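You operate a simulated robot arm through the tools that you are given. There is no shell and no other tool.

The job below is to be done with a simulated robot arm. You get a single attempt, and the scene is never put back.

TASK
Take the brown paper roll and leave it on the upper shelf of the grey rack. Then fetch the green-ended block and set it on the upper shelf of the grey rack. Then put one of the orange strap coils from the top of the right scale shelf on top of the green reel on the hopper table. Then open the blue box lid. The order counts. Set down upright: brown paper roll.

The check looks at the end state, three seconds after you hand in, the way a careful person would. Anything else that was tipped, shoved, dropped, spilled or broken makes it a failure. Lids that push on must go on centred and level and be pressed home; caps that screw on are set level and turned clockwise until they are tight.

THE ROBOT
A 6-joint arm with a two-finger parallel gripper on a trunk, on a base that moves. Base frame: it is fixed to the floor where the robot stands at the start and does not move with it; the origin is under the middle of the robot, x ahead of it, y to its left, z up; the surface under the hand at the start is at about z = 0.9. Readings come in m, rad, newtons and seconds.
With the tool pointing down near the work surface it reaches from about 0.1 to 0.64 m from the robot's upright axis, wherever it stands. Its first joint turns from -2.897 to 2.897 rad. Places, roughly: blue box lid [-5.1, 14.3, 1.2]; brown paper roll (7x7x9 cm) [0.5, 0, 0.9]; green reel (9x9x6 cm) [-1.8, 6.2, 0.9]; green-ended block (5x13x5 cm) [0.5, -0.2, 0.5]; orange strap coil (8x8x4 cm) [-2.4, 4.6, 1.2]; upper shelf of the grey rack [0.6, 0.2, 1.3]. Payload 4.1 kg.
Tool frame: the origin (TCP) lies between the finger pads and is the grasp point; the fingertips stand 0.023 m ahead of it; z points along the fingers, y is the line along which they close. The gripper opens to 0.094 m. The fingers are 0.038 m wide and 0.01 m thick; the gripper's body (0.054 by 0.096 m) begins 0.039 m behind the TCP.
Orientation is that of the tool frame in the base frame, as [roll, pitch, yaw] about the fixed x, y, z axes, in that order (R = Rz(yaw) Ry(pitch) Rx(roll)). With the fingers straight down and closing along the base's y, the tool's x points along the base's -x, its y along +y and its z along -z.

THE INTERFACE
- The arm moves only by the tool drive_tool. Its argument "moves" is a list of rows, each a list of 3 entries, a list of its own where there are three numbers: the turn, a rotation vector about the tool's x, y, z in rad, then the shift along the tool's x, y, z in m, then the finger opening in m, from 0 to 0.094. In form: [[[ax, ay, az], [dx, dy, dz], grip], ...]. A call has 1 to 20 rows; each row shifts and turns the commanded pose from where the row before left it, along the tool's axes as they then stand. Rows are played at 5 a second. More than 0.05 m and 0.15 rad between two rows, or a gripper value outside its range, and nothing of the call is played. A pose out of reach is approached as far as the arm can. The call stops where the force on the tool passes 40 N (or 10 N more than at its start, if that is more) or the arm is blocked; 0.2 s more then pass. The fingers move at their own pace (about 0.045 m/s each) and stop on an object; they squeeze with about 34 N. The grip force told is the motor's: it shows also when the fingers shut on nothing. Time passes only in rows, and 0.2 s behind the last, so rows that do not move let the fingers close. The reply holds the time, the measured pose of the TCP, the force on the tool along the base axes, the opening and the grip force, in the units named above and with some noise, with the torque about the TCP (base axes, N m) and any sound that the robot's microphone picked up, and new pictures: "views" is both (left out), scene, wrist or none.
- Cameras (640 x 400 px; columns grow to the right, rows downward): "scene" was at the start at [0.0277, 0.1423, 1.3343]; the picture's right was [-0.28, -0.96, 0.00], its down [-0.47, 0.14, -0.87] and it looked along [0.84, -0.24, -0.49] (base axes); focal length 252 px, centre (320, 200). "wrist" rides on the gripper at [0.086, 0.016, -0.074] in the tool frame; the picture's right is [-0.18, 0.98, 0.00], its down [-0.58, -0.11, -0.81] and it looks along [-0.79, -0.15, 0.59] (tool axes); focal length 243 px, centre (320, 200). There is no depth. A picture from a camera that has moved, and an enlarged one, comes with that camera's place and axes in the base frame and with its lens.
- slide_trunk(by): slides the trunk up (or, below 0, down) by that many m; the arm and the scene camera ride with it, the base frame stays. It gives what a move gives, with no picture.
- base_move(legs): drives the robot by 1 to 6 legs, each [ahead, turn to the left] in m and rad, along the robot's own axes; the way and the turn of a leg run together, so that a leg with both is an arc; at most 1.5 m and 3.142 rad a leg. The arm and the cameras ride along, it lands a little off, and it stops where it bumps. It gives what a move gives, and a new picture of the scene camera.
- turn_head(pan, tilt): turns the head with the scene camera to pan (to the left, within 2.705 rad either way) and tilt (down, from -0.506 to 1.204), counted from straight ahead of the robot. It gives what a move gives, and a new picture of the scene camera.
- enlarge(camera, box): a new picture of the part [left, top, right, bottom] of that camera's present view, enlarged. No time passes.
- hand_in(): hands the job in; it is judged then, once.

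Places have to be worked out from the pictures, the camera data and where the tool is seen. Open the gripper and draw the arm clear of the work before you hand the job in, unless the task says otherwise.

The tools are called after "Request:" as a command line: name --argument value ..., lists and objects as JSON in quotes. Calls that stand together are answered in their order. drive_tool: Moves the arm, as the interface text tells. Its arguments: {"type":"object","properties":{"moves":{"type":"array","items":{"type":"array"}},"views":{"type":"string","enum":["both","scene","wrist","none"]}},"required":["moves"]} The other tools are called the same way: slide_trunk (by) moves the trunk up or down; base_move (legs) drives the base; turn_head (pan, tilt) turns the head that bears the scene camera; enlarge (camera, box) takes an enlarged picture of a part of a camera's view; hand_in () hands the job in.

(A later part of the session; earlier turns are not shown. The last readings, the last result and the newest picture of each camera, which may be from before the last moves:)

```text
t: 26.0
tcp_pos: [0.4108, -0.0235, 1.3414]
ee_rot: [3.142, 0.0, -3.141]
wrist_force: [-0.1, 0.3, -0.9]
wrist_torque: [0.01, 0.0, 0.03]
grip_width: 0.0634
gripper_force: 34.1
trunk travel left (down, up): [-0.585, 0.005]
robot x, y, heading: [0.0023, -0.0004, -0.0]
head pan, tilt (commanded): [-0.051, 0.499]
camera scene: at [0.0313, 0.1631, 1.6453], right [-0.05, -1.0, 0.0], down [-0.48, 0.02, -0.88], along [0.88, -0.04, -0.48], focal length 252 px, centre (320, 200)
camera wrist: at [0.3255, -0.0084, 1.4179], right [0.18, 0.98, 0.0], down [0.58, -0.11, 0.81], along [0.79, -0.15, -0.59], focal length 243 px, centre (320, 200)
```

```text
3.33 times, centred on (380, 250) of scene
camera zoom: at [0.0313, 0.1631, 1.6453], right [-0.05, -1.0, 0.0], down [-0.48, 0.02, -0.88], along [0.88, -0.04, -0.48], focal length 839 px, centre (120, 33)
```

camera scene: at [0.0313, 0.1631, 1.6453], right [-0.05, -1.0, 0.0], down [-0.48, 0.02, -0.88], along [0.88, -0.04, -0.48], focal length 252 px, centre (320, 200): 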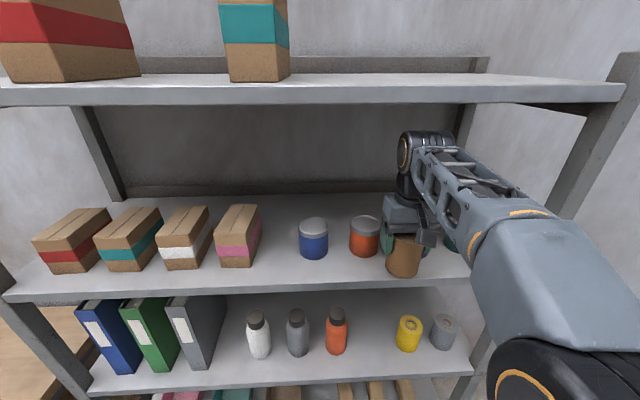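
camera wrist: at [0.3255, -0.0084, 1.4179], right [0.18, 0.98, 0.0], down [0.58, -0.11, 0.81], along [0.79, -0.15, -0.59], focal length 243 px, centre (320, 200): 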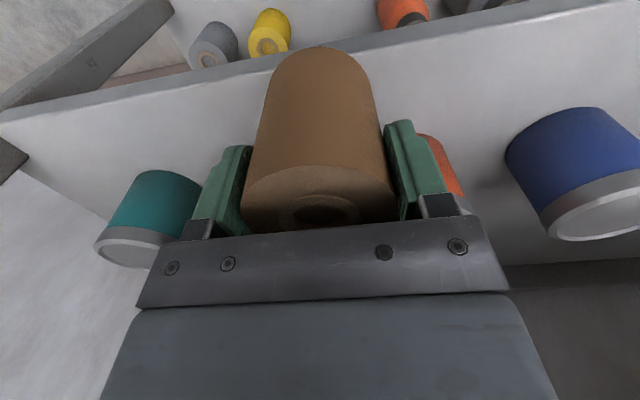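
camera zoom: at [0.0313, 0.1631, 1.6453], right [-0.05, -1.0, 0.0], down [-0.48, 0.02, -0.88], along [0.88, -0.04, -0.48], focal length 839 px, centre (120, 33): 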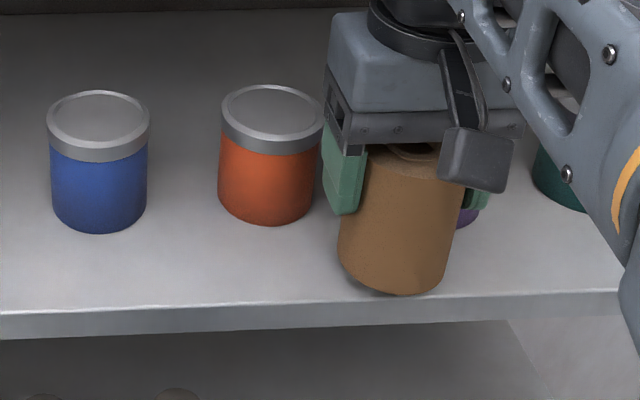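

The left finger is clear of the orange jar. I'll go 1.3 cm further in, lower, and set the roll down.

Request:
drive_tool --moves '[[[0, 0, 0], [-0.013, 0, 0], 0.05], [[0, 0, 0], [0, 0, 0.008], 0.05], [[0, 0, 0], [0, 0, 0.007], 0.05], [[0, 0, 0], [0, 0, 0], 0.05]]' --views "none"

Request:
drive_tool --moves '[[[0, 0, 0], [0, 0, 0.0015], 0.05], [[0, 0, 0], [0, 0, 0], 0.05]]' --views "none"

Request:
drive_tool --moves '[[[0, 0, 0], [0, 0, 0.0015], 0.05], [[0, 0, 0], [0, 0, 0], 0.05]]' --views "scene"

```text
t: 27.0
tcp_pos: [0.4237, -0.0246, 1.3276]
ee_rot: [-3.141, 0.0, 3.141]
wrist_force: [0.0, -0.5, -1.2]
wrist_torque: [0.0, 0.02, -0.01]
grip_width: 0.0633
gripper_force: 33.9
trunk travel left (down, up): [-0.585, 0.005]
robot x, y, heading: [0.0, 0.0017, 0.005]
head pan, tilt (commanded): [-0.051, 0.499]
```

```text
t: 27.6
tcp_pos: [0.4241, -0.0241, 1.3263]
ee_rot: [3.141, 0.0, -3.141]
wrist_force: [-0.5, 0.1, -1.6]
wrist_torque: [-0.03, -0.02, 0.0]
grip_width: 0.0632
gripper_force: 34.3
trunk travel left (down, up): [-0.585, 0.005]
robot x, y, heading: [0.0, 0.0002, -0.002]
head pan, tilt (commanded): [-0.051, 0.499]
```

```text
t: 28.2
tcp_pos: [0.4239, -0.024, 1.3246]
ee_rot: [3.141, 0.0, 3.141]
wrist_force: [0.2, -0.7, 0.8]
wrist_torque: [0.02, -0.06, 0.01]
grip_width: 0.0636
gripper_force: 34.3
trunk travel left (down, up): [-0.585, 0.005]
robot x, y, heading: [-0.0015, -0.0003, 0.003]
head pan, tilt (commanded): [-0.051, 0.499]
camera scene: at [0.0315, 0.163, 1.6453], right [-0.05, -1.0, 0.0], down [-0.48, 0.02, -0.88], along [0.88, -0.04, -0.48], focal length 252 px, centre (320, 200)
```

scene: 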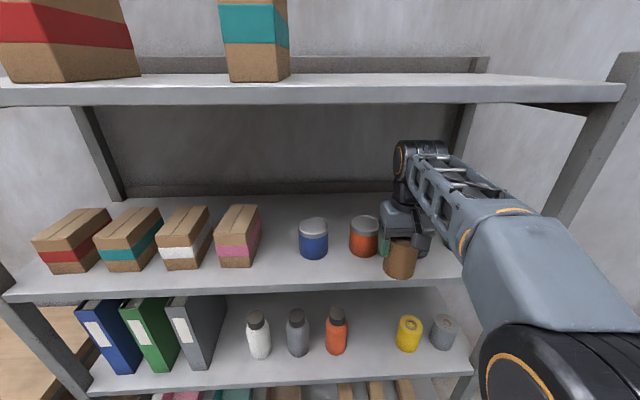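

Contact is just starting, so the roll is on the shelf. I'll open slightly, shift back 1.2 cm so the fingers stay clear of the jars, and regrip.

Request:
drive_tool --moves '[[[0, 0, 0], [0, 0, 0], 0.071], [[0, 0, 0], [0, 0, 0], 0.071], [[0, 0, 0], [0.006, 0, 0], 0.071], [[0, 0, 0], [0.006, 0, 0], 0.071], [[0, 0, 0], [0, 0, 0], 0.071]]'

Request:
enlarge --camera "scene" --box '[300, 190, 460, 310]'

```text
t: 29.4
tcp_pos: [0.412, -0.0253, 1.3239]
ee_rot: [3.141, 0.001, -3.141]
wrist_force: [-0.5, -0.5, -0.1]
wrist_torque: [0.03, 0.0, 0.06]
grip_width: 0.0707
gripper_force: 0.1
trunk travel left (down, up): [-0.585, 0.005]
robot x, y, heading: [0.0023, 0.0044, -0.002]
head pan, tilt (commanded): [-0.051, 0.499]
camera scene: at [0.0315, 0.1631, 1.6453], right [-0.05, -1.0, 0.0], down [-0.48, 0.02, -0.88], along [0.88, -0.04, -0.48], focal length 252 px, centre (320, 200)
camera wrist: at [0.326, -0.0091, 1.4], right [0.18, 0.98, 0.0], down [0.58, -0.11, 0.81], along [0.79, -0.15, -0.59], focal length 243 px, centre (320, 200)
```

scene: 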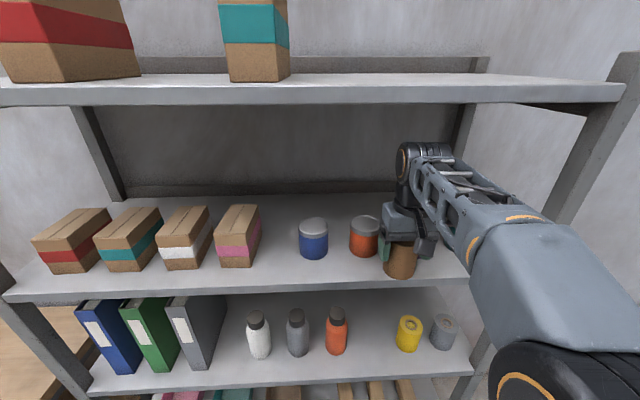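
wrist: 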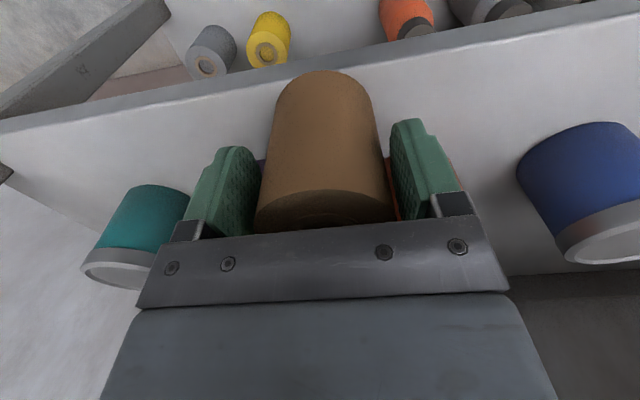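

```text
3.33 times, centred on (380, 250) of scene
camera zoom: at [0.0315, 0.1631, 1.6453], right [-0.05, -1.0, 0.0], down [-0.48, 0.02, -0.88], along [0.88, -0.04, -0.48], focal length 839 px, centre (120, 33)
```

zoom: 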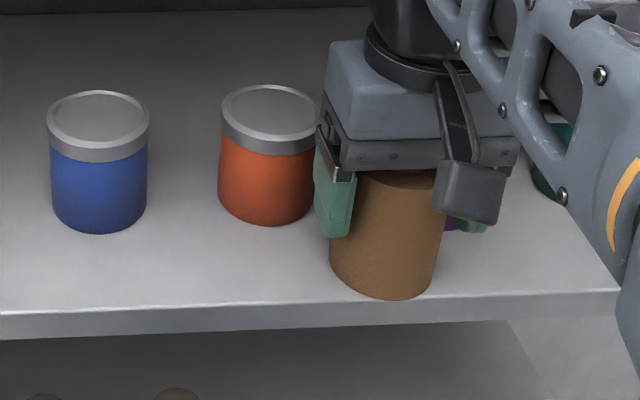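

The roll stands at the shelf's front edge, with the grip now further back on it. I'll regrip, lift 4 mm, advance 1.2 cm, and check.

Request:
drive_tool --moves '[[[0, 0, 0], [0, 0, 0], 0.05], [[0, 0, 0], [0, 0, 0], 0.05], [[0, 0, 0], [0, 0, 0], 0.05], [[0, 0, 0], [0, 0, -0.005], 0.05], [[0, 0, 0], [-0.006, 0, 0], 0.05], [[0, 0, 0], [-0.006, 0, 0], 0.05], [[0, 0, 0], [0, 0, 0], 0.05]]'

Request:
enlarge --camera "scene" --box '[300, 190, 460, 310]'

Request:
enlarge --camera "wrist" --box '[140, 20, 540, 270]'

```text
t: 31.0
tcp_pos: [0.4234, -0.0239, 1.3296]
ee_rot: [3.141, 0.0, 3.141]
wrist_force: [0.2, -0.3, -1.8]
wrist_torque: [-0.01, -0.02, 0.04]
grip_width: 0.0633
gripper_force: 33.4
trunk travel left (down, up): [-0.585, 0.005]
robot x, y, heading: [-0.0027, 0.0007, -0.0]
head pan, tilt (commanded): [-0.051, 0.499]
camera scene: at [0.0315, 0.1631, 1.6453], right [-0.05, -1.0, 0.0], down [-0.48, 0.02, -0.88], along [0.88, -0.04, -0.48], focal length 252 px, centre (320, 200)
camera wrist: at [0.3375, -0.0085, 1.4053], right [0.18, 0.98, 0.0], down [0.58, -0.11, 0.81], along [0.79, -0.15, -0.59], focal length 243 px, centre (320, 200)
```

scene: 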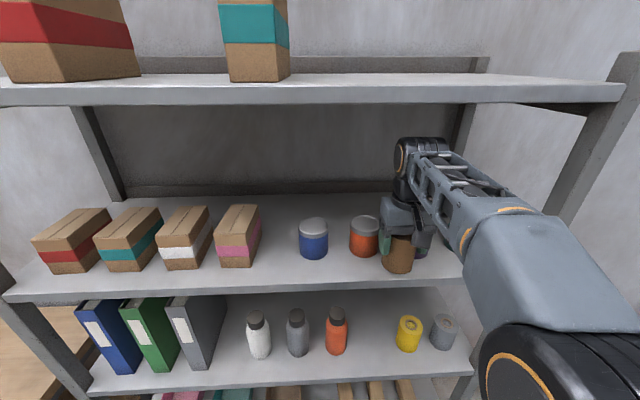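
wrist: 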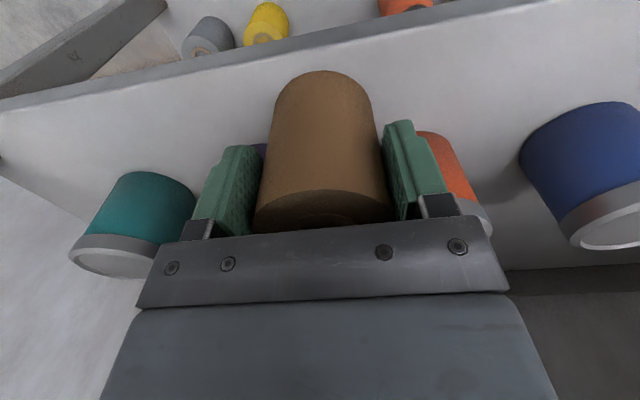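

```text
3.33 times, centred on (380, 250) of scene
camera zoom: at [0.0315, 0.1631, 1.6453], right [-0.05, -1.0, 0.0], down [-0.48, 0.02, -0.88], along [0.88, -0.04, -0.48], focal length 839 px, centre (120, 33)
```

zoom: 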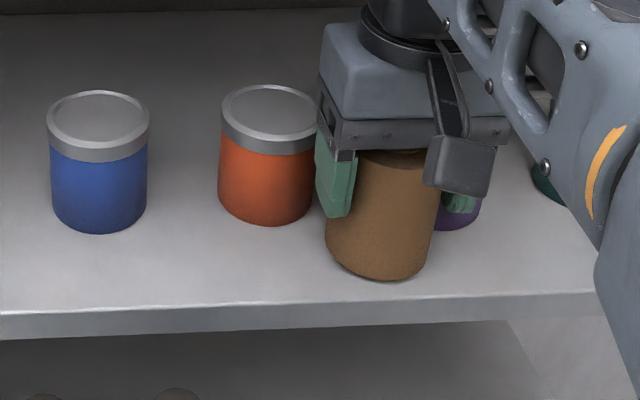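

```text
1.60 times, centred on (340, 145) of wrist
camera zoom: at [0.3375, -0.0085, 1.4053], right [0.18, 0.98, 0.0], down [0.58, -0.11, 0.81], along [0.79, -0.15, -0.59], focal length 388 px, centre (288, 288)
```

zoom: 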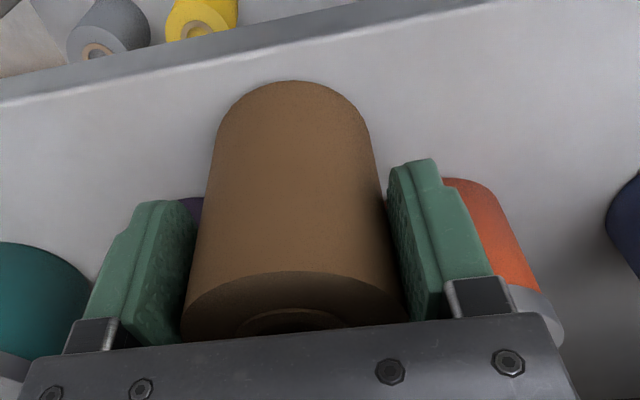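

The jars are undisturbed and the roll is now inside the edge. I'll lower to the shelf.

Request:
drive_tool --moves '[[[0, 0, 0], [0, 0, 0.004], 0.05], [[0, 0, 0], [0, 0, 0], 0.05]]' --views "none"

Request:
drive_tool --moves '[[[0, 0, 0], [0, 0, 0.0015], 0.05], [[0, 0, 0], [0, 0, 0], 0.05]]' --views "none"

```text
t: 31.6
tcp_pos: [0.4237, -0.0258, 1.3245]
ee_rot: [-3.139, 0.001, -3.141]
wrist_force: [1.3, 0.2, -0.4]
wrist_torque: [0.0, 0.05, -0.01]
grip_width: 0.0634
gripper_force: 33.8
trunk travel left (down, up): [-0.585, 0.005]
robot x, y, heading: [-0.0011, 0.0002, -0.001]
head pan, tilt (commanded): [-0.051, 0.499]
```

```text
t: 32.2
tcp_pos: [0.4228, -0.0243, 1.3231]
ee_rot: [-3.14, 0.002, 3.141]
wrist_force: [3.1, 0.5, 10.3]
wrist_torque: [0.11, 0.01, -0.01]
grip_width: 0.0634
gripper_force: 34.8
trunk travel left (down, up): [-0.585, 0.005]
robot x, y, heading: [0.0008, 0.001, 0.002]
head pan, tilt (commanded): [-0.051, 0.499]
```

The roll is on the shelf with 10 N of contact. I'll open just a little and draw straight back.

Request:
drive_tool --moves '[[[0, 0, 0], [0, 0, -0.0005], 0.07], [[0, 0, 0], [0, 0, 0], 0.07], [[0, 0, 0], [0.01, 0, 0], 0.07], [[0, 0, 0], [0.02, 0, 0], 0.07], [[0, 0, 0], [0.03, 0, 0], 0.07], [[0, 0, 0], [0.04, 0, 0], 0.07], [[0, 0, 0], [0.04, 0, 0], 0.07], [[0, 0, 0], [0, 0, 0], 0.08]]'

Request:
enlarge --camera "scene" --box '[260, 190, 460, 310]'

```text
t: 34.0
tcp_pos: [0.2831, -0.0249, 1.3238]
ee_rot: [3.141, 0.0, -3.141]
wrist_force: [0.3, 0.9, -0.1]
wrist_torque: [-0.02, -0.01, 0.02]
grip_width: 0.0797
gripper_force: 0.1
trunk travel left (down, up): [-0.585, 0.005]
robot x, y, heading: [0.0004, -0.0037, 0.0]
head pan, tilt (commanded): [-0.051, 0.499]
camera scene: at [0.0316, 0.163, 1.6453], right [-0.05, -1.0, 0.0], down [-0.48, 0.02, -0.88], along [0.88, -0.04, -0.48], focal length 252 px, centre (320, 200)
camera wrist: at [0.1969, -0.0096, 1.4001], right [0.18, 0.98, 0.0], down [0.58, -0.11, 0.81], along [0.79, -0.15, -0.59], focal length 243 px, centre (320, 200)
```

scene: 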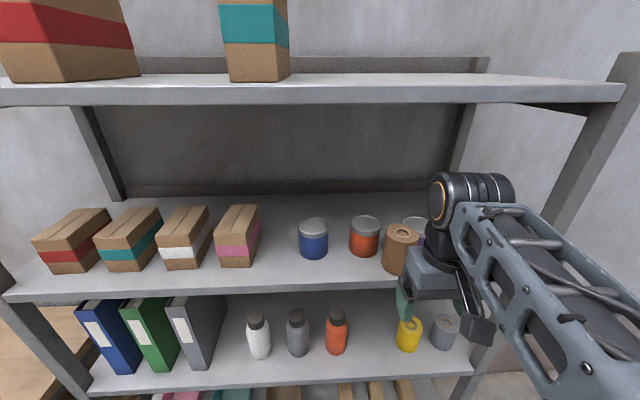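
wrist: 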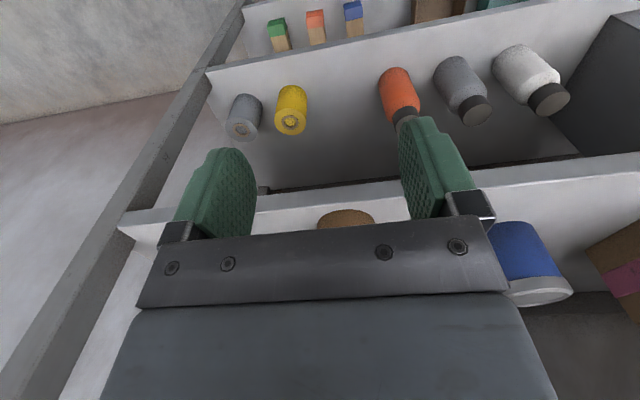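

```text
3.20 times, centred on (360, 250) of scene
camera zoom: at [0.0316, 0.163, 1.6453], right [-0.05, -1.0, 0.0], down [-0.48, 0.02, -0.88], along [0.88, -0.04, -0.48], focal length 805 px, centre (192, 40)
```

zoom: 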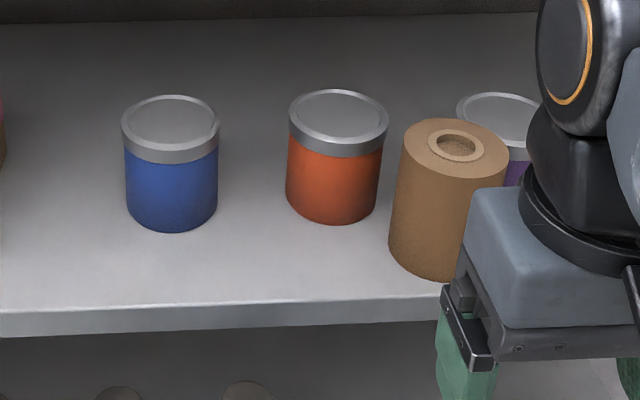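

The roll stands upright between the orange and purple jars, about 1 cm inside the edge. Next I'll restore the blue jar, moving in front of it with the fingers open and stopping short so I can check alignment.

Request:
drive_tool --moves '[[[0, 0, 0], [0, 0.045, 0], 0.088], [[0, 0, 0], [0, 0.045, 0], 0.088], [[0, 0, 0], [0, 0.045, 0], 0.088], [[0, 0, 0], [0, 0.046, 0], 0.088], [[0, 0, 0], [-0.03, 0, 0.008], 0.088], [[0, 0, 0], [-0.04, 0, 0.008], 0.088], [[0, 0, 0], [-0.04, 0, 0], 0.088], [[0, 0, 0], [0, 0, 0], 0.088]]'

Request:
enlarge --camera "wrist" --box '[140, 60, 540, 310]'

Request:
enlarge --camera "scene" --box '[190, 180, 430, 310]'

```text
t: 35.8
tcp_pos: [0.3953, 0.1568, 1.3076]
ee_rot: [3.141, 0.0, -3.14]
wrist_force: [-0.3, -1.0, -0.9]
wrist_torque: [-0.02, 0.01, -0.01]
grip_width: 0.0881
gripper_force: 0.0
trunk travel left (down, up): [-0.585, 0.005]
robot x, y, heading: [0.002, 0.0013, 0.005]
head pan, tilt (commanded): [-0.051, 0.499]
camera scene: at [0.0312, 0.163, 1.6453], right [-0.05, -1.0, 0.0], down [-0.48, 0.02, -0.88], along [0.88, -0.04, -0.48], focal length 252 px, centre (320, 200)
camera wrist: at [0.3104, 0.1716, 1.3838], right [0.18, 0.98, 0.0], down [0.58, -0.11, 0.81], along [0.79, -0.15, -0.59], focal length 243 px, centre (320, 200)
```

scene: 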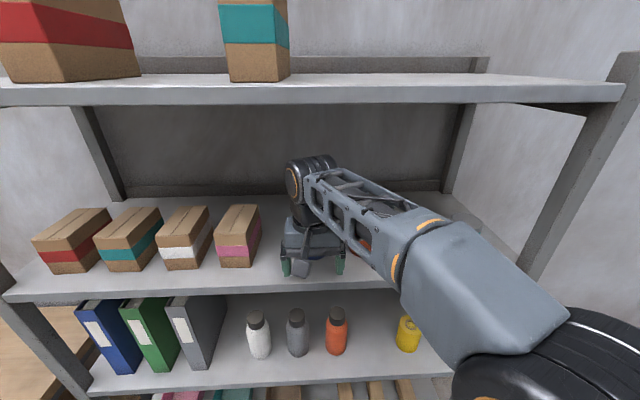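
wrist: 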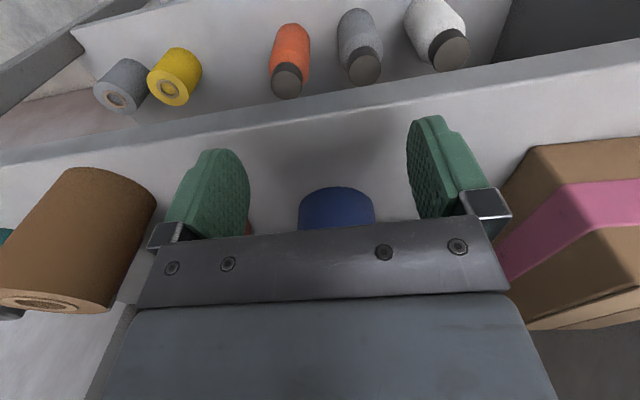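

```text
1.60 times, centred on (340, 185) of wrist
camera zoom: at [0.3104, 0.1716, 1.3838], right [0.18, 0.98, 0.0], down [0.58, -0.11, 0.81], along [0.79, -0.15, -0.59], focal length 388 px, centre (288, 224)
```

zoom: 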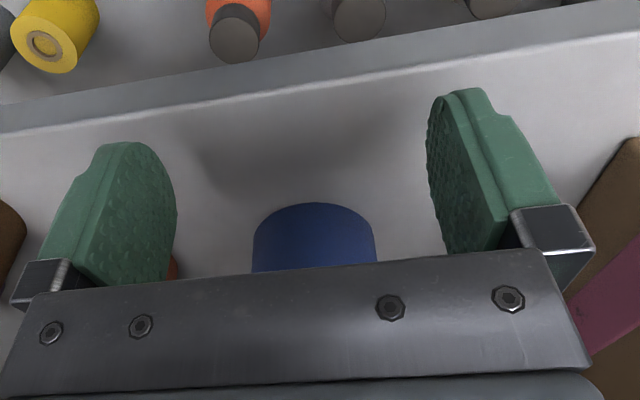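

```text
2.67 times, centred on (310, 245) of scene
camera zoom: at [0.0312, 0.163, 1.6453], right [-0.05, -1.0, 0.0], down [-0.48, 0.02, -0.88], along [0.88, -0.04, -0.48], focal length 671 px, centre (347, 80)
```

zoom: 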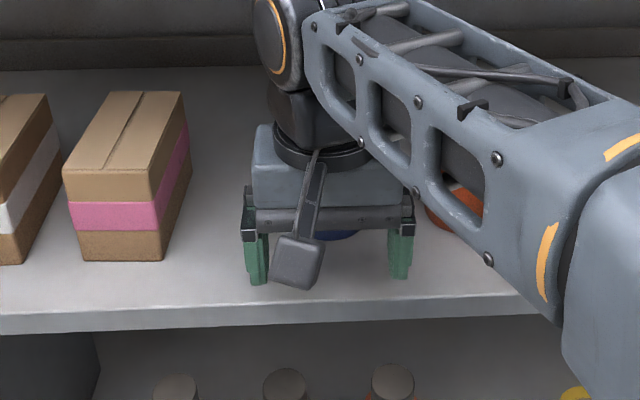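

The jar is centred between the fingers to about a millimetre. I'll advance so the pads straddle it.

Request:
drive_tool --moves '[[[0, 0, 0], [-0.03, 0, 0], 0.088], [[0, 0, 0], [-0.03, 0, 0], 0.088], [[0, 0, 0], [-0.025, 0, 0], 0.088], [[0, 0, 0], [0, 0, 0], 0.088]]'

Request:
enlarge --camera "wrist" --box '[140, 60, 540, 310]'

Request:
enlarge --camera "scene" --box '[190, 180, 430, 310]'

```text
t: 36.8
tcp_pos: [0.4797, 0.1566, 1.3065]
ee_rot: [3.141, 0.0, 3.141]
wrist_force: [0.3, 0.2, -0.9]
wrist_torque: [0.01, -0.05, -0.03]
grip_width: 0.0879
gripper_force: 0.1
trunk travel left (down, up): [-0.585, 0.005]
robot x, y, heading: [-0.0002, -0.0016, -0.001]
head pan, tilt (commanded): [-0.051, 0.499]
camera scene: at [0.0313, 0.1631, 1.6453], right [-0.05, -1.0, 0.0], down [-0.48, 0.02, -0.88], along [0.88, -0.04, -0.48], focal length 252 px, centre (320, 200)
camera wrist: at [0.3943, 0.1714, 1.3828], right [0.18, 0.98, 0.0], down [0.58, -0.11, 0.81], along [0.79, -0.15, -0.59], focal length 243 px, centre (320, 200)
```

scene: 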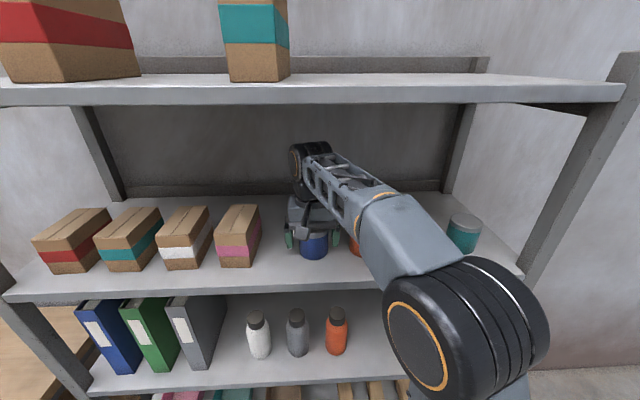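
wrist: 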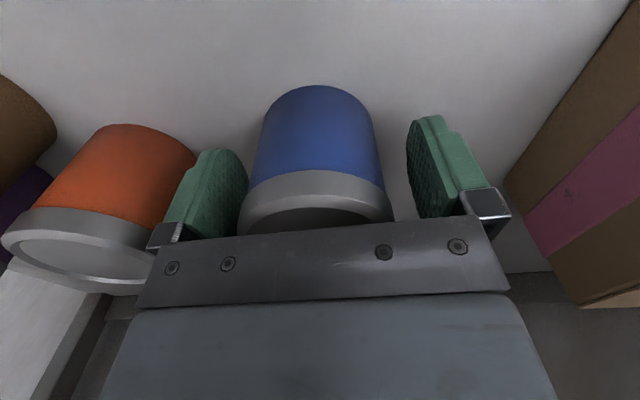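

```text
1.60 times, centred on (340, 185) of wrist
camera zoom: at [0.3943, 0.1714, 1.3828], right [0.18, 0.98, 0.0], down [0.58, -0.11, 0.81], along [0.79, -0.15, -0.59], focal length 388 px, centre (288, 224)
```

zoom: 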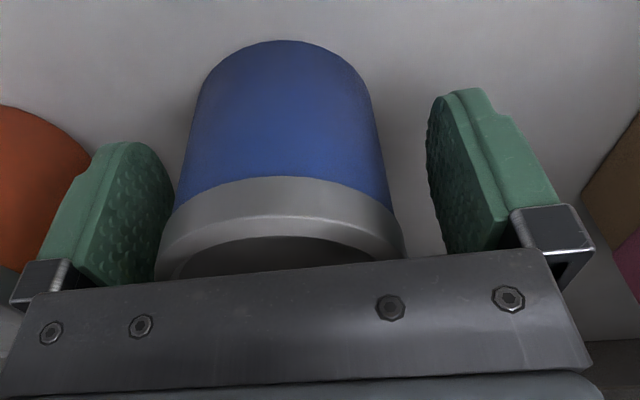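

```text
2.67 times, centred on (310, 245) of scene
camera zoom: at [0.0313, 0.1631, 1.6453], right [-0.05, -1.0, 0.0], down [-0.48, 0.02, -0.88], along [0.88, -0.04, -0.48], focal length 671 px, centre (347, 80)
```

zoom: 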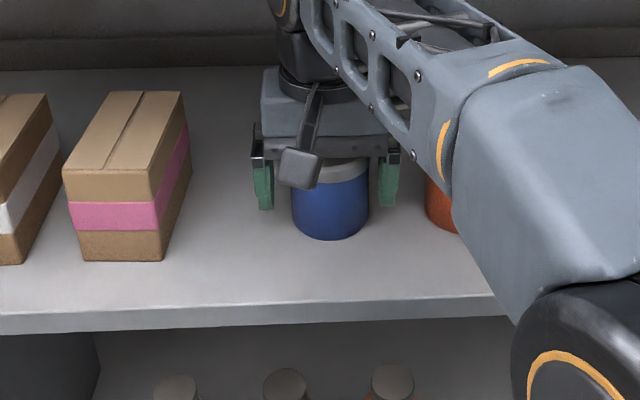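

The jar sits 2–3 mm to the right of the finger centre. I'll shift to match, then close gently on it.

Request:
drive_tool --moves '[[[0, 0, 0], [-0.003, -0.003, 0], 0.088], [[0, 0, 0], [0, 0, 0], 0.076], [[0, 0, 0], [0, 0, 0], 0.06], [[0, 0, 0], [0, 0, 0], 0.06], [[0, 0, 0], [0, 0, 0], 0.06]]'

Request:
enlarge --camera "scene" --box '[190, 180, 430, 310]'

```text
t: 38.0
tcp_pos: [0.4834, 0.1531, 1.3065]
ee_rot: [-3.141, 0.0, -3.141]
wrist_force: [-0.8, -0.1, 0.5]
wrist_torque: [0.06, 0.02, -0.03]
grip_width: 0.0677
gripper_force: 33.4
trunk travel left (down, up): [-0.585, 0.005]
robot x, y, heading: [0.0026, -0.0008, -0.003]
head pan, tilt (commanded): [-0.051, 0.499]
camera scene: at [0.0315, 0.1631, 1.6453], right [-0.05, -1.0, 0.0], down [-0.48, 0.02, -0.88], along [0.88, -0.04, -0.48], focal length 252 px, centre (320, 200)
camera wrist: at [0.3967, 0.1686, 1.3834], right [0.18, 0.98, 0.0], down [0.58, -0.11, 0.81], along [0.79, -0.15, -0.59], focal length 243 px, centre (320, 200)
```

scene: 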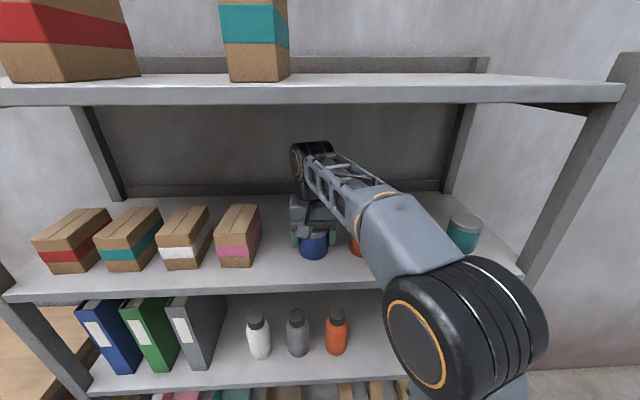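
wrist: 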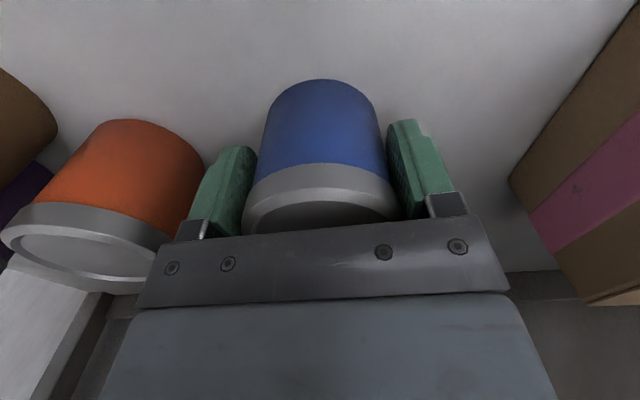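

```text
2.67 times, centred on (310, 245) of scene
camera zoom: at [0.0315, 0.1631, 1.6453], right [-0.05, -1.0, 0.0], down [-0.48, 0.02, -0.88], along [0.88, -0.04, -0.48], focal length 671 px, centre (347, 80)
```

zoom: 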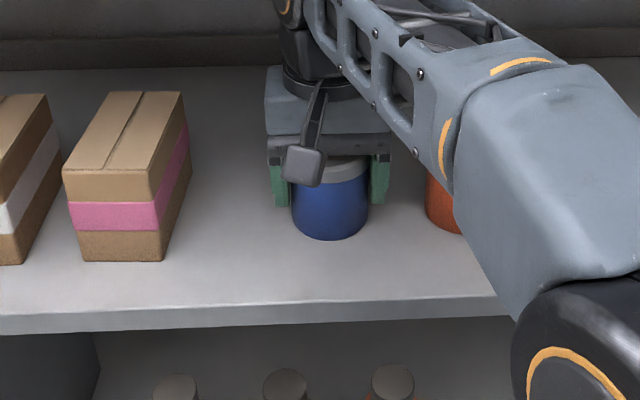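

Gripped without shifting it. I'll draw the jar 8 mm forward in small steps and compare with the original picture (bottom at row 247, lid columns 289–372).

Request:
drive_tool --moves '[[[0, 0, 0], [0.004, -0.0005, 0], 0.06], [[0, 0, 0], [0.004, -0.0005, 0], 0.06], [[0, 0, 0], [0, 0, 0], 0.06]]' --views "none"

Request:
enlarge --camera "scene" --box '[190, 180, 430, 310]'

```text
t: 38.8
tcp_pos: [0.4738, 0.1524, 1.3067]
ee_rot: [3.141, -0.001, -3.14]
wrist_force: [1.3, 0.6, 1.7]
wrist_torque: [-0.02, 0.03, -0.02]
grip_width: 0.0675
gripper_force: 34.1
trunk travel left (down, up): [-0.585, 0.005]
robot x, y, heading: [0.0013, -0.0034, 0.003]
head pan, tilt (commanded): [-0.051, 0.499]
```

```text
2.67 times, centred on (310, 245) of scene
camera zoom: at [0.0315, 0.1631, 1.6453], right [-0.05, -1.0, 0.0], down [-0.48, 0.02, -0.88], along [0.88, -0.04, -0.48], focal length 671 px, centre (347, 80)
```

zoom: 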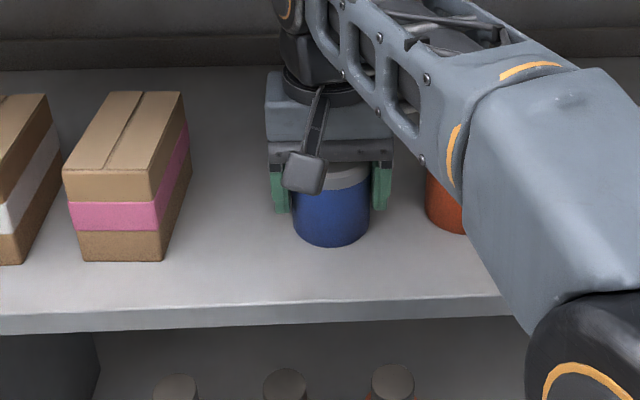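

The jar's bottom is back at row 247, columns 292–371, matching the original. I'll release and withdraw straight out.

Request:
drive_tool --moves '[[[0, 0, 0], [0, 0, 0], 0.088], [[0, 0, 0], [0, 0, 0], 0.088], [[0, 0, 0], [0.02, 0, 0], 0.088], [[0, 0, 0], [0.03, 0, 0], 0.088], [[0, 0, 0], [0.04, 0, 0], 0.088], [[0, 0, 0], [0.045, 0, 0], 0.088], [[0, 0, 0], [0.045, 0, 0], 0.088], [[0, 0, 0], [0.02, -0.03, 0], 0.088], [[0, 0, 0], [0, -0.045, 0], 0.088], [[0, 0, 0], [0, -0.045, 0], 0.088], [[0, 0, 0], [0, -0.045, 0], 0.088]]'

Request:
enlarge --camera "scene" --box '[190, 180, 430, 310]'

```text
t: 41.2
tcp_pos: [0.273, -0.0128, 1.3091]
ee_rot: [-3.142, 0.0, 3.141]
wrist_force: [-0.7, -0.4, 0.4]
wrist_torque: [0.01, -0.01, -0.02]
grip_width: 0.0879
gripper_force: 0.2
trunk travel left (down, up): [-0.585, 0.005]
robot x, y, heading: [0.0002, 0.0004, 0.003]
head pan, tilt (commanded): [-0.051, 0.499]
camera scene: at [0.0315, 0.1629, 1.6453], right [-0.05, -1.0, 0.0], down [-0.48, 0.02, -0.88], along [0.88, -0.04, -0.48], focal length 252 px, centre (320, 200)
camera wrist: at [0.1863, 0.0025, 1.3845], right [0.18, 0.98, 0.0], down [0.58, -0.11, 0.81], along [0.79, -0.15, -0.59], focal length 243 px, centre (320, 200)
```

scene: 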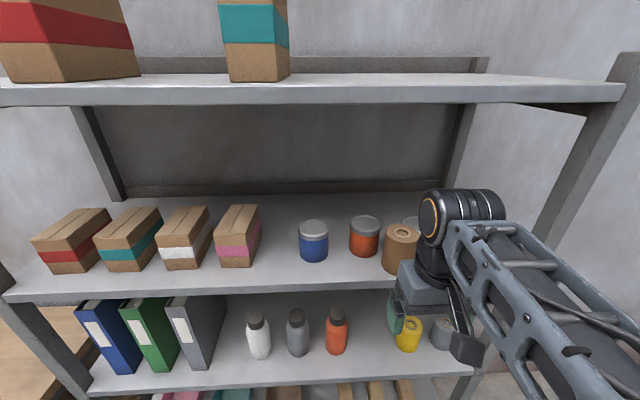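
wrist: 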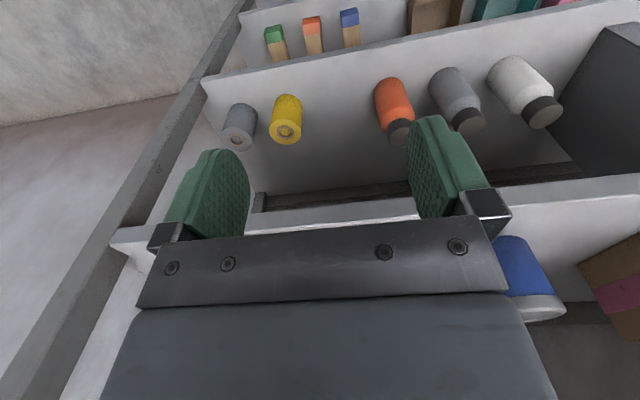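

```text
2.67 times, centred on (310, 245) of scene
camera zoom: at [0.0315, 0.1629, 1.6453], right [-0.05, -1.0, 0.0], down [-0.48, 0.02, -0.88], along [0.88, -0.04, -0.48], focal length 671 px, centre (347, 80)
```

zoom: 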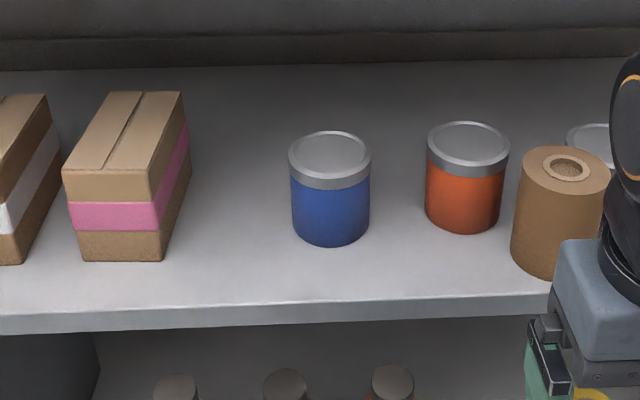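

The blue jar is back within about a millimetre and the roll stands upright. Next is the green-ended block: I'll lower the trunk and look at the lower shelf.

Request:
slide_trunk --by -0.58

Request:
turn_head --pan -0.25 --tilt 0.6

Request:
drive_tool --moves '[[[0, 0, 0], [0, 0, 0], 0.088]]' --views "wrist"

```text
refused: -0.58 is not a number from -0.4 to 0.4
```

```text
t: 41.9
tcp_pos: [0.2717, -0.0125, 1.3081]
ee_rot: [3.141, 0.0, 3.141]
wrist_force: [0.4, 0.5, 0.4]
wrist_torque: [0.01, 0.0, -0.02]
grip_width: 0.0881
gripper_force: 0.0
trunk travel left (down, up): [-0.585, 0.005]
robot x, y, heading: [0.0019, 0.0004, -0.0]
head pan, tilt (commanded): [-0.25, 0.6]
camera scene: at [0.0262, 0.1459, 1.6362], right [-0.25, -0.97, 0.0], down [-0.55, 0.14, -0.83], along [0.8, -0.2, -0.56], focal length 252 px, centre (320, 200)
```

scene: 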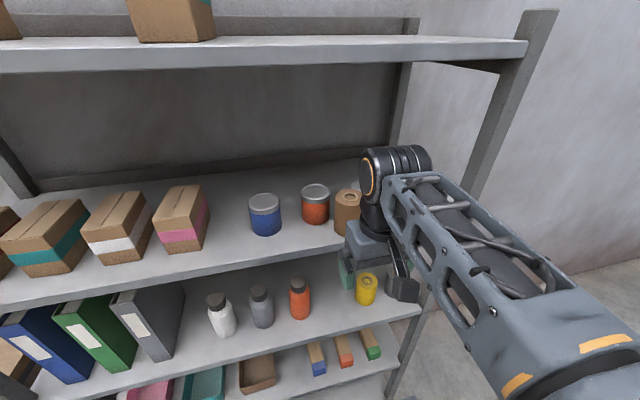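

```text
t: 42.3
tcp_pos: [0.2723, -0.0113, 1.3077]
ee_rot: [3.141, 0.0, -3.141]
wrist_force: [-0.2, 0.6, -0.8]
wrist_torque: [0.01, 0.05, -0.01]
grip_width: 0.0879
gripper_force: 0.0
trunk travel left (down, up): [-0.585, 0.005]
robot x, y, heading: [0.0016, 0.0035, 0.005]
head pan, tilt (commanded): [-0.25, 0.6]
camera wrist: at [0.1865, 0.0031, 1.3845], right [0.18, 0.98, 0.0], down [0.58, -0.11, 0.81], along [0.79, -0.15, -0.59], focal length 243 px, centre (320, 200)
```

wrist: 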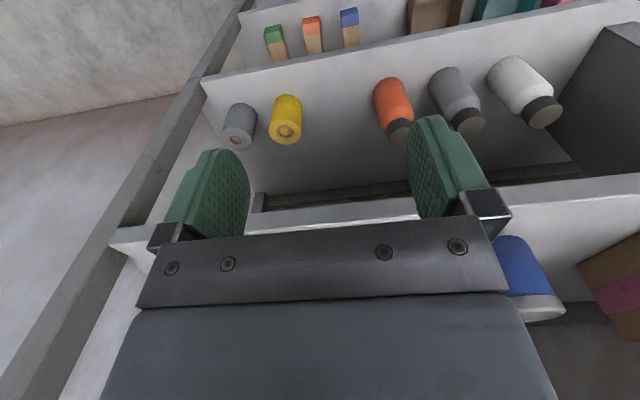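

The trunk moves at most 0.4 m per call, so I'll lower it in two steps.

Request:
slide_trunk --by -0.35

Request:
slide_trunk --by -0.2

Request:
drive_tool --moves '[[[0, 0, 0], [0, 0, 0], 0.088]]'

```text
t: 45.8
tcp_pos: [0.2721, -0.0119, 0.9585]
ee_rot: [3.141, 0.002, 3.14]
wrist_force: [-0.1, 0.0, 0.1]
wrist_torque: [-0.03, 0.02, -0.02]
grip_width: 0.0882
gripper_force: 0.1
trunk travel left (down, up): [-0.235, 0.355]
robot x, y, heading: [0.0001, -0.0022, -0.004]
head pan, tilt (commanded): [-0.25, 0.6]
```

```text
t: 47.9
tcp_pos: [0.275, -0.0115, 0.7558]
ee_rot: [3.141, -0.004, -3.142]
wrist_force: [0.4, 0.3, -0.2]
wrist_torque: [0.0, -0.02, 0.0]
grip_width: 0.088
gripper_force: 0.1
trunk travel left (down, up): [-0.035, 0.555]
robot x, y, heading: [0.0021, 0.0001, -0.0]
head pan, tilt (commanded): [-0.25, 0.6]
```

```text
t: 48.3
tcp_pos: [0.2757, -0.0116, 0.7561]
ee_rot: [-3.142, -0.005, 3.141]
wrist_force: [-0.2, -0.2, 0.6]
wrist_torque: [0.0, 0.04, 0.03]
grip_width: 0.0878
gripper_force: 0.1
trunk travel left (down, up): [-0.035, 0.555]
robot x, y, heading: [0.0, 0.0009, -0.008]
head pan, tilt (commanded): [-0.25, 0.6]
camera scene: at [0.0308, 0.146, 1.0857], right [-0.25, -0.97, 0.0], down [-0.55, 0.14, -0.82], along [0.8, -0.2, -0.57], focal length 252 px, centre (320, 200)
camera wrist: at [0.1901, 0.0032, 0.8332], right [0.18, 0.98, 0.0], down [0.59, -0.11, 0.8], along [0.79, -0.15, -0.6], focal length 243 px, centre (320, 200)
```

scene: 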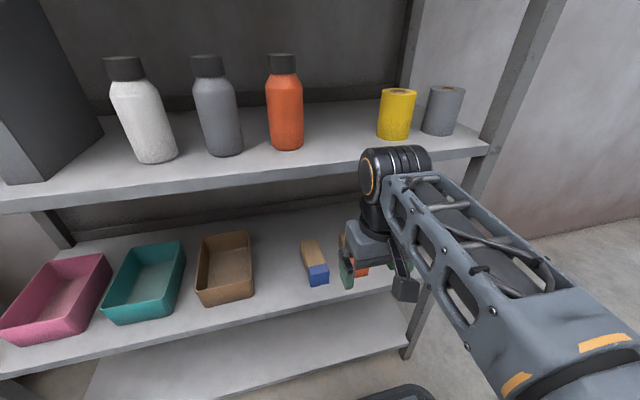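
wrist: 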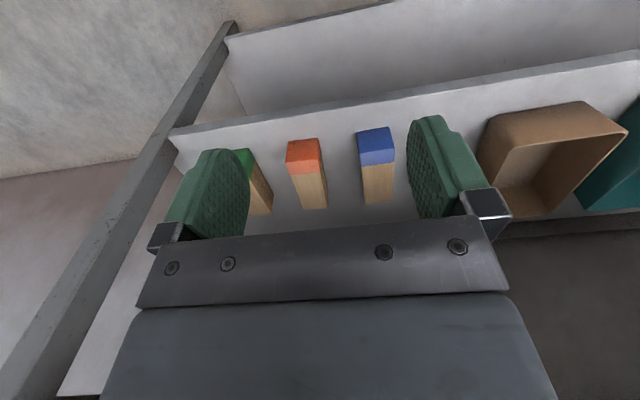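

I'll zoom in on the blocks in both views to work out the height and spacing on the lower shelf.

Request:
enlarge --camera "wrist" --box '[160, 80, 480, 280]'

Request:
enlarge --camera "scene" --box '[180, 200, 460, 375]'

```text
2.00 times, centred on (320, 180) of wrist
camera zoom: at [0.1901, 0.0032, 0.8332], right [0.18, 0.98, 0.0], down [0.59, -0.11, 0.8], along [0.79, -0.15, -0.6], focal length 485 px, centre (320, 240)
```

zoom: 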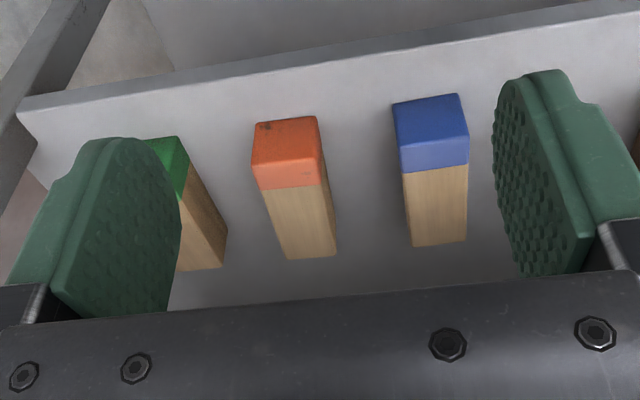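

```text
2.29 times, centred on (320, 288) of scene
camera zoom: at [0.0308, 0.146, 1.0857], right [-0.25, -0.97, 0.0], down [-0.55, 0.14, -0.82], along [0.8, -0.2, -0.57], focal length 575 px, centre (320, 0)
```

zoom: 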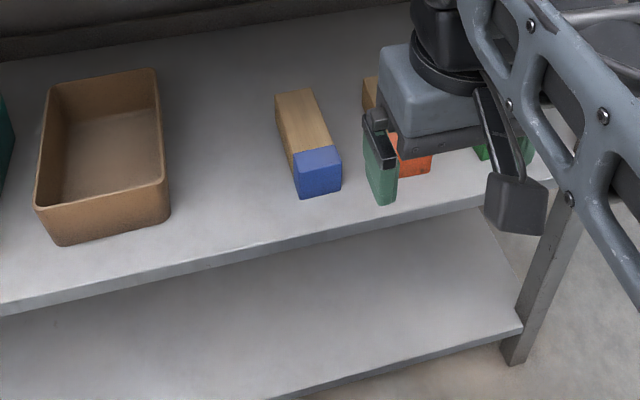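

The blocks lie along x, from about x=0.445 to 0.575, on a shelf at z≈0.51, spaced 0.11 m apart, so the green one is at y≈−0.18. I'll lower the trunk the last bit, then move right and down in front of the shelf.

Request:
slide_trunk --by -0.03

Request:
drive_tool --moves '[[[0, 0, 0], [0, -0.04, 0.015], 0.088], [[0, 0, 0], [0, -0.04, 0.02], 0.088], [[0, 0, 0], [0, -0.04, 0.02], 0.088], [[0, 0, 0], [0, -0.04, 0.02], 0.088], [[0, 0, 0], [0, -0.01, 0.02], 0.088], [[0, 0, 0], [0, 0, 0], 0.088]]'

```text
t: 49.1
tcp_pos: [0.2758, -0.0129, 0.7255]
ee_rot: [-3.141, -0.006, -3.141]
wrist_force: [0.4, -1.3, -0.2]
wrist_torque: [-0.01, -0.01, 0.03]
grip_width: 0.0881
gripper_force: 0.2
trunk travel left (down, up): [-0.005, 0.585]
robot x, y, heading: [0.0015, -0.0005, -0.002]
head pan, tilt (commanded): [-0.25, 0.6]
```

```text
t: 50.5
tcp_pos: [0.2714, -0.1821, 0.6342]
ee_rot: [-3.141, 0.0, -3.141]
wrist_force: [-0.4, -0.2, -0.2]
wrist_torque: [0.0, 0.02, -0.03]
grip_width: 0.088
gripper_force: 0.1
trunk travel left (down, up): [-0.005, 0.585]
robot x, y, heading: [-0.0059, -0.0023, -0.004]
head pan, tilt (commanded): [-0.25, 0.6]
camera scene: at [0.0262, 0.1458, 1.0562], right [-0.25, -0.97, 0.0], down [-0.55, 0.14, -0.83], along [0.8, -0.2, -0.56], focal length 252 px, centre (320, 200)
camera wrist: at [0.1866, -0.1665, 0.7098], right [0.18, 0.98, 0.0], down [0.58, -0.11, 0.81], along [0.79, -0.15, -0.59], focal length 243 px, centre (320, 200)
```

scene: 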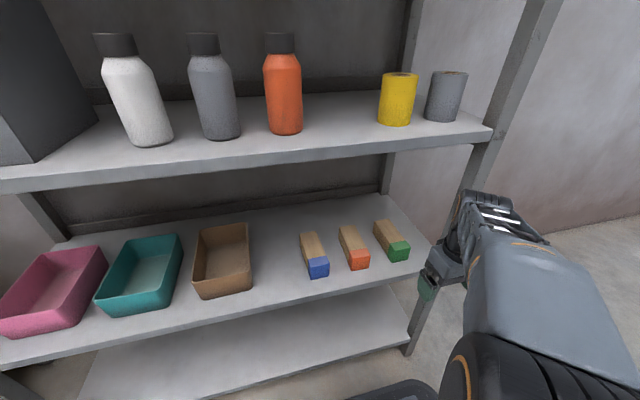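
wrist: 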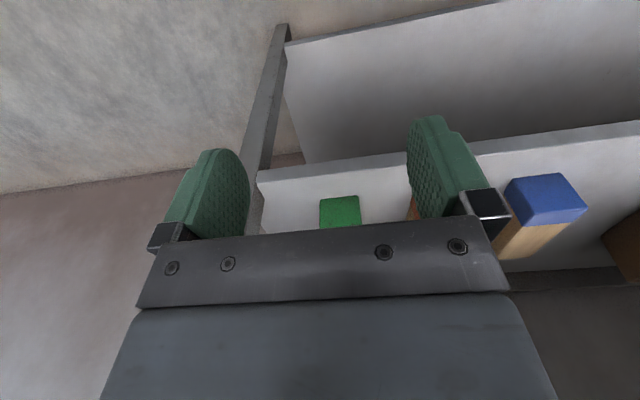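

The green block is visible straight ahead between the fingers. I'll zoom both views to measure it.

Request:
enlarge --camera "scene" --box '[270, 180, 470, 305]'

Request:
enlarge --camera "wrist" --box '[240, 140, 440, 265]'

```text
3.20 times, centred on (370, 242) of scene
camera zoom: at [0.0262, 0.1458, 1.0562], right [-0.25, -0.97, 0.0], down [-0.55, 0.14, -0.83], along [0.8, -0.2, -0.56], focal length 805 px, centre (160, 64)
```

zoom: 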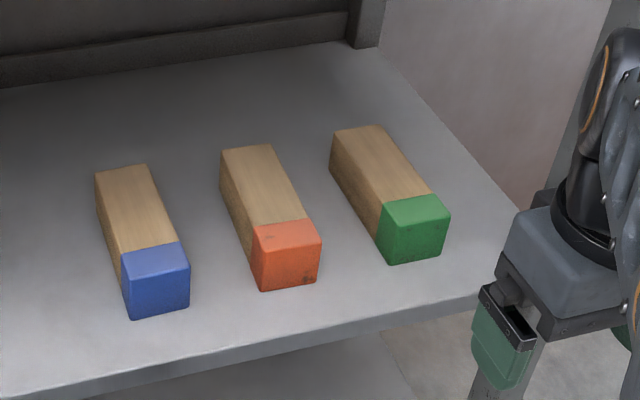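

```text
3.20 times, centred on (340, 202) of wrist
camera zoom: at [0.1866, -0.1665, 0.7098], right [0.18, 0.98, 0.0], down [0.58, -0.11, 0.81], along [0.79, -0.15, -0.59], focal length 776 px, centre (256, 192)
```

zoom: 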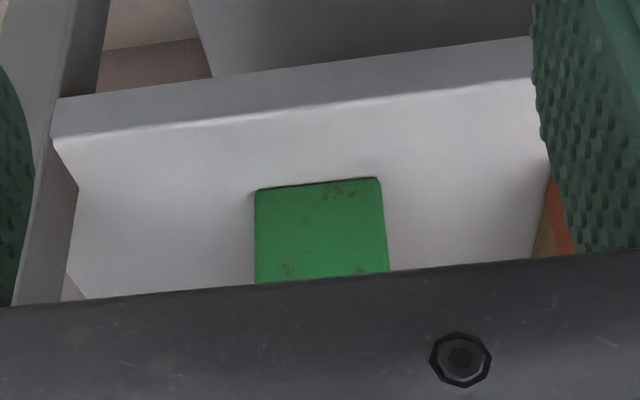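

The green block is aligned with x, its centre at y≈−0.190 and its front end at x≈0.443. I'll drop to z≈0.556, align in y, and enter part way.

Request:
drive_tool --moves '[[[0, 0, 0], [0, -0.008, 0.026], 0.088], [[0, 0, 0], [0, 0, 0.026], 0.088], [[0, 0, 0], [0, 0, 0.026], 0.088], [[0, 0, 0], [-0.035, 0, 0], 0.088], [[0, 0, 0], [-0.035, 0, 0], 0.088], [[0, 0, 0], [-0.035, 0, 0], 0.088], [[0, 0, 0], [0, 0, 0], 0.088]]'

Request:
enlarge --camera "wrist" --box '[140, 60, 540, 310]'

```text
t: 52.1
tcp_pos: [0.3759, -0.1902, 0.555]
ee_rot: [3.141, 0.0, 3.14]
wrist_force: [-0.3, -0.3, -0.2]
wrist_torque: [-0.02, 0.02, -0.01]
grip_width: 0.088
gripper_force: 0.0
trunk travel left (down, up): [-0.005, 0.585]
robot x, y, heading: [-0.0012, -0.0009, 0.004]
head pan, tilt (commanded): [-0.25, 0.6]
camera scene: at [0.0262, 0.1458, 1.0562], right [-0.25, -0.97, 0.0], down [-0.55, 0.14, -0.83], along [0.8, -0.2, -0.56], focal length 252 px, centre (320, 200)
camera wrist: at [0.2907, -0.1758, 0.632], right [0.18, 0.98, 0.0], down [0.58, -0.11, 0.81], along [0.79, -0.15, -0.59], focal length 243 px, centre (320, 200)
```

scene: 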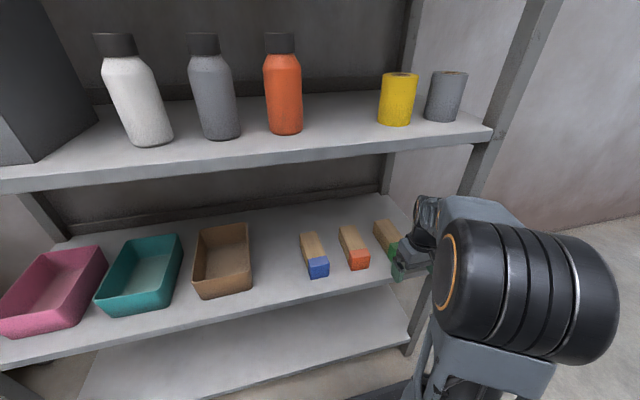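
wrist: 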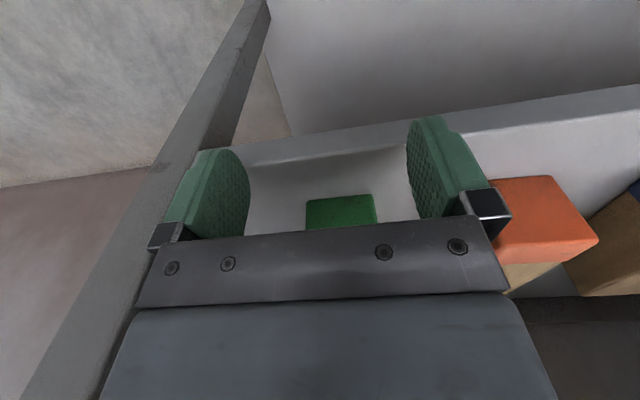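

```text
1.60 times, centred on (340, 185) of wrist
camera zoom: at [0.2907, -0.1758, 0.632], right [0.18, 0.98, 0.0], down [0.58, -0.11, 0.81], along [0.79, -0.15, -0.59], focal length 388 px, centre (288, 224)
```

zoom: 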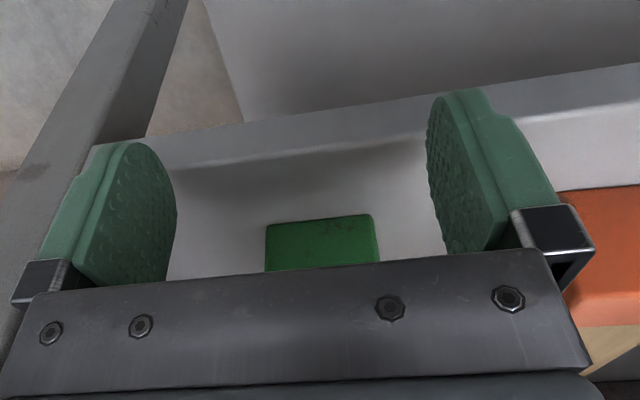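

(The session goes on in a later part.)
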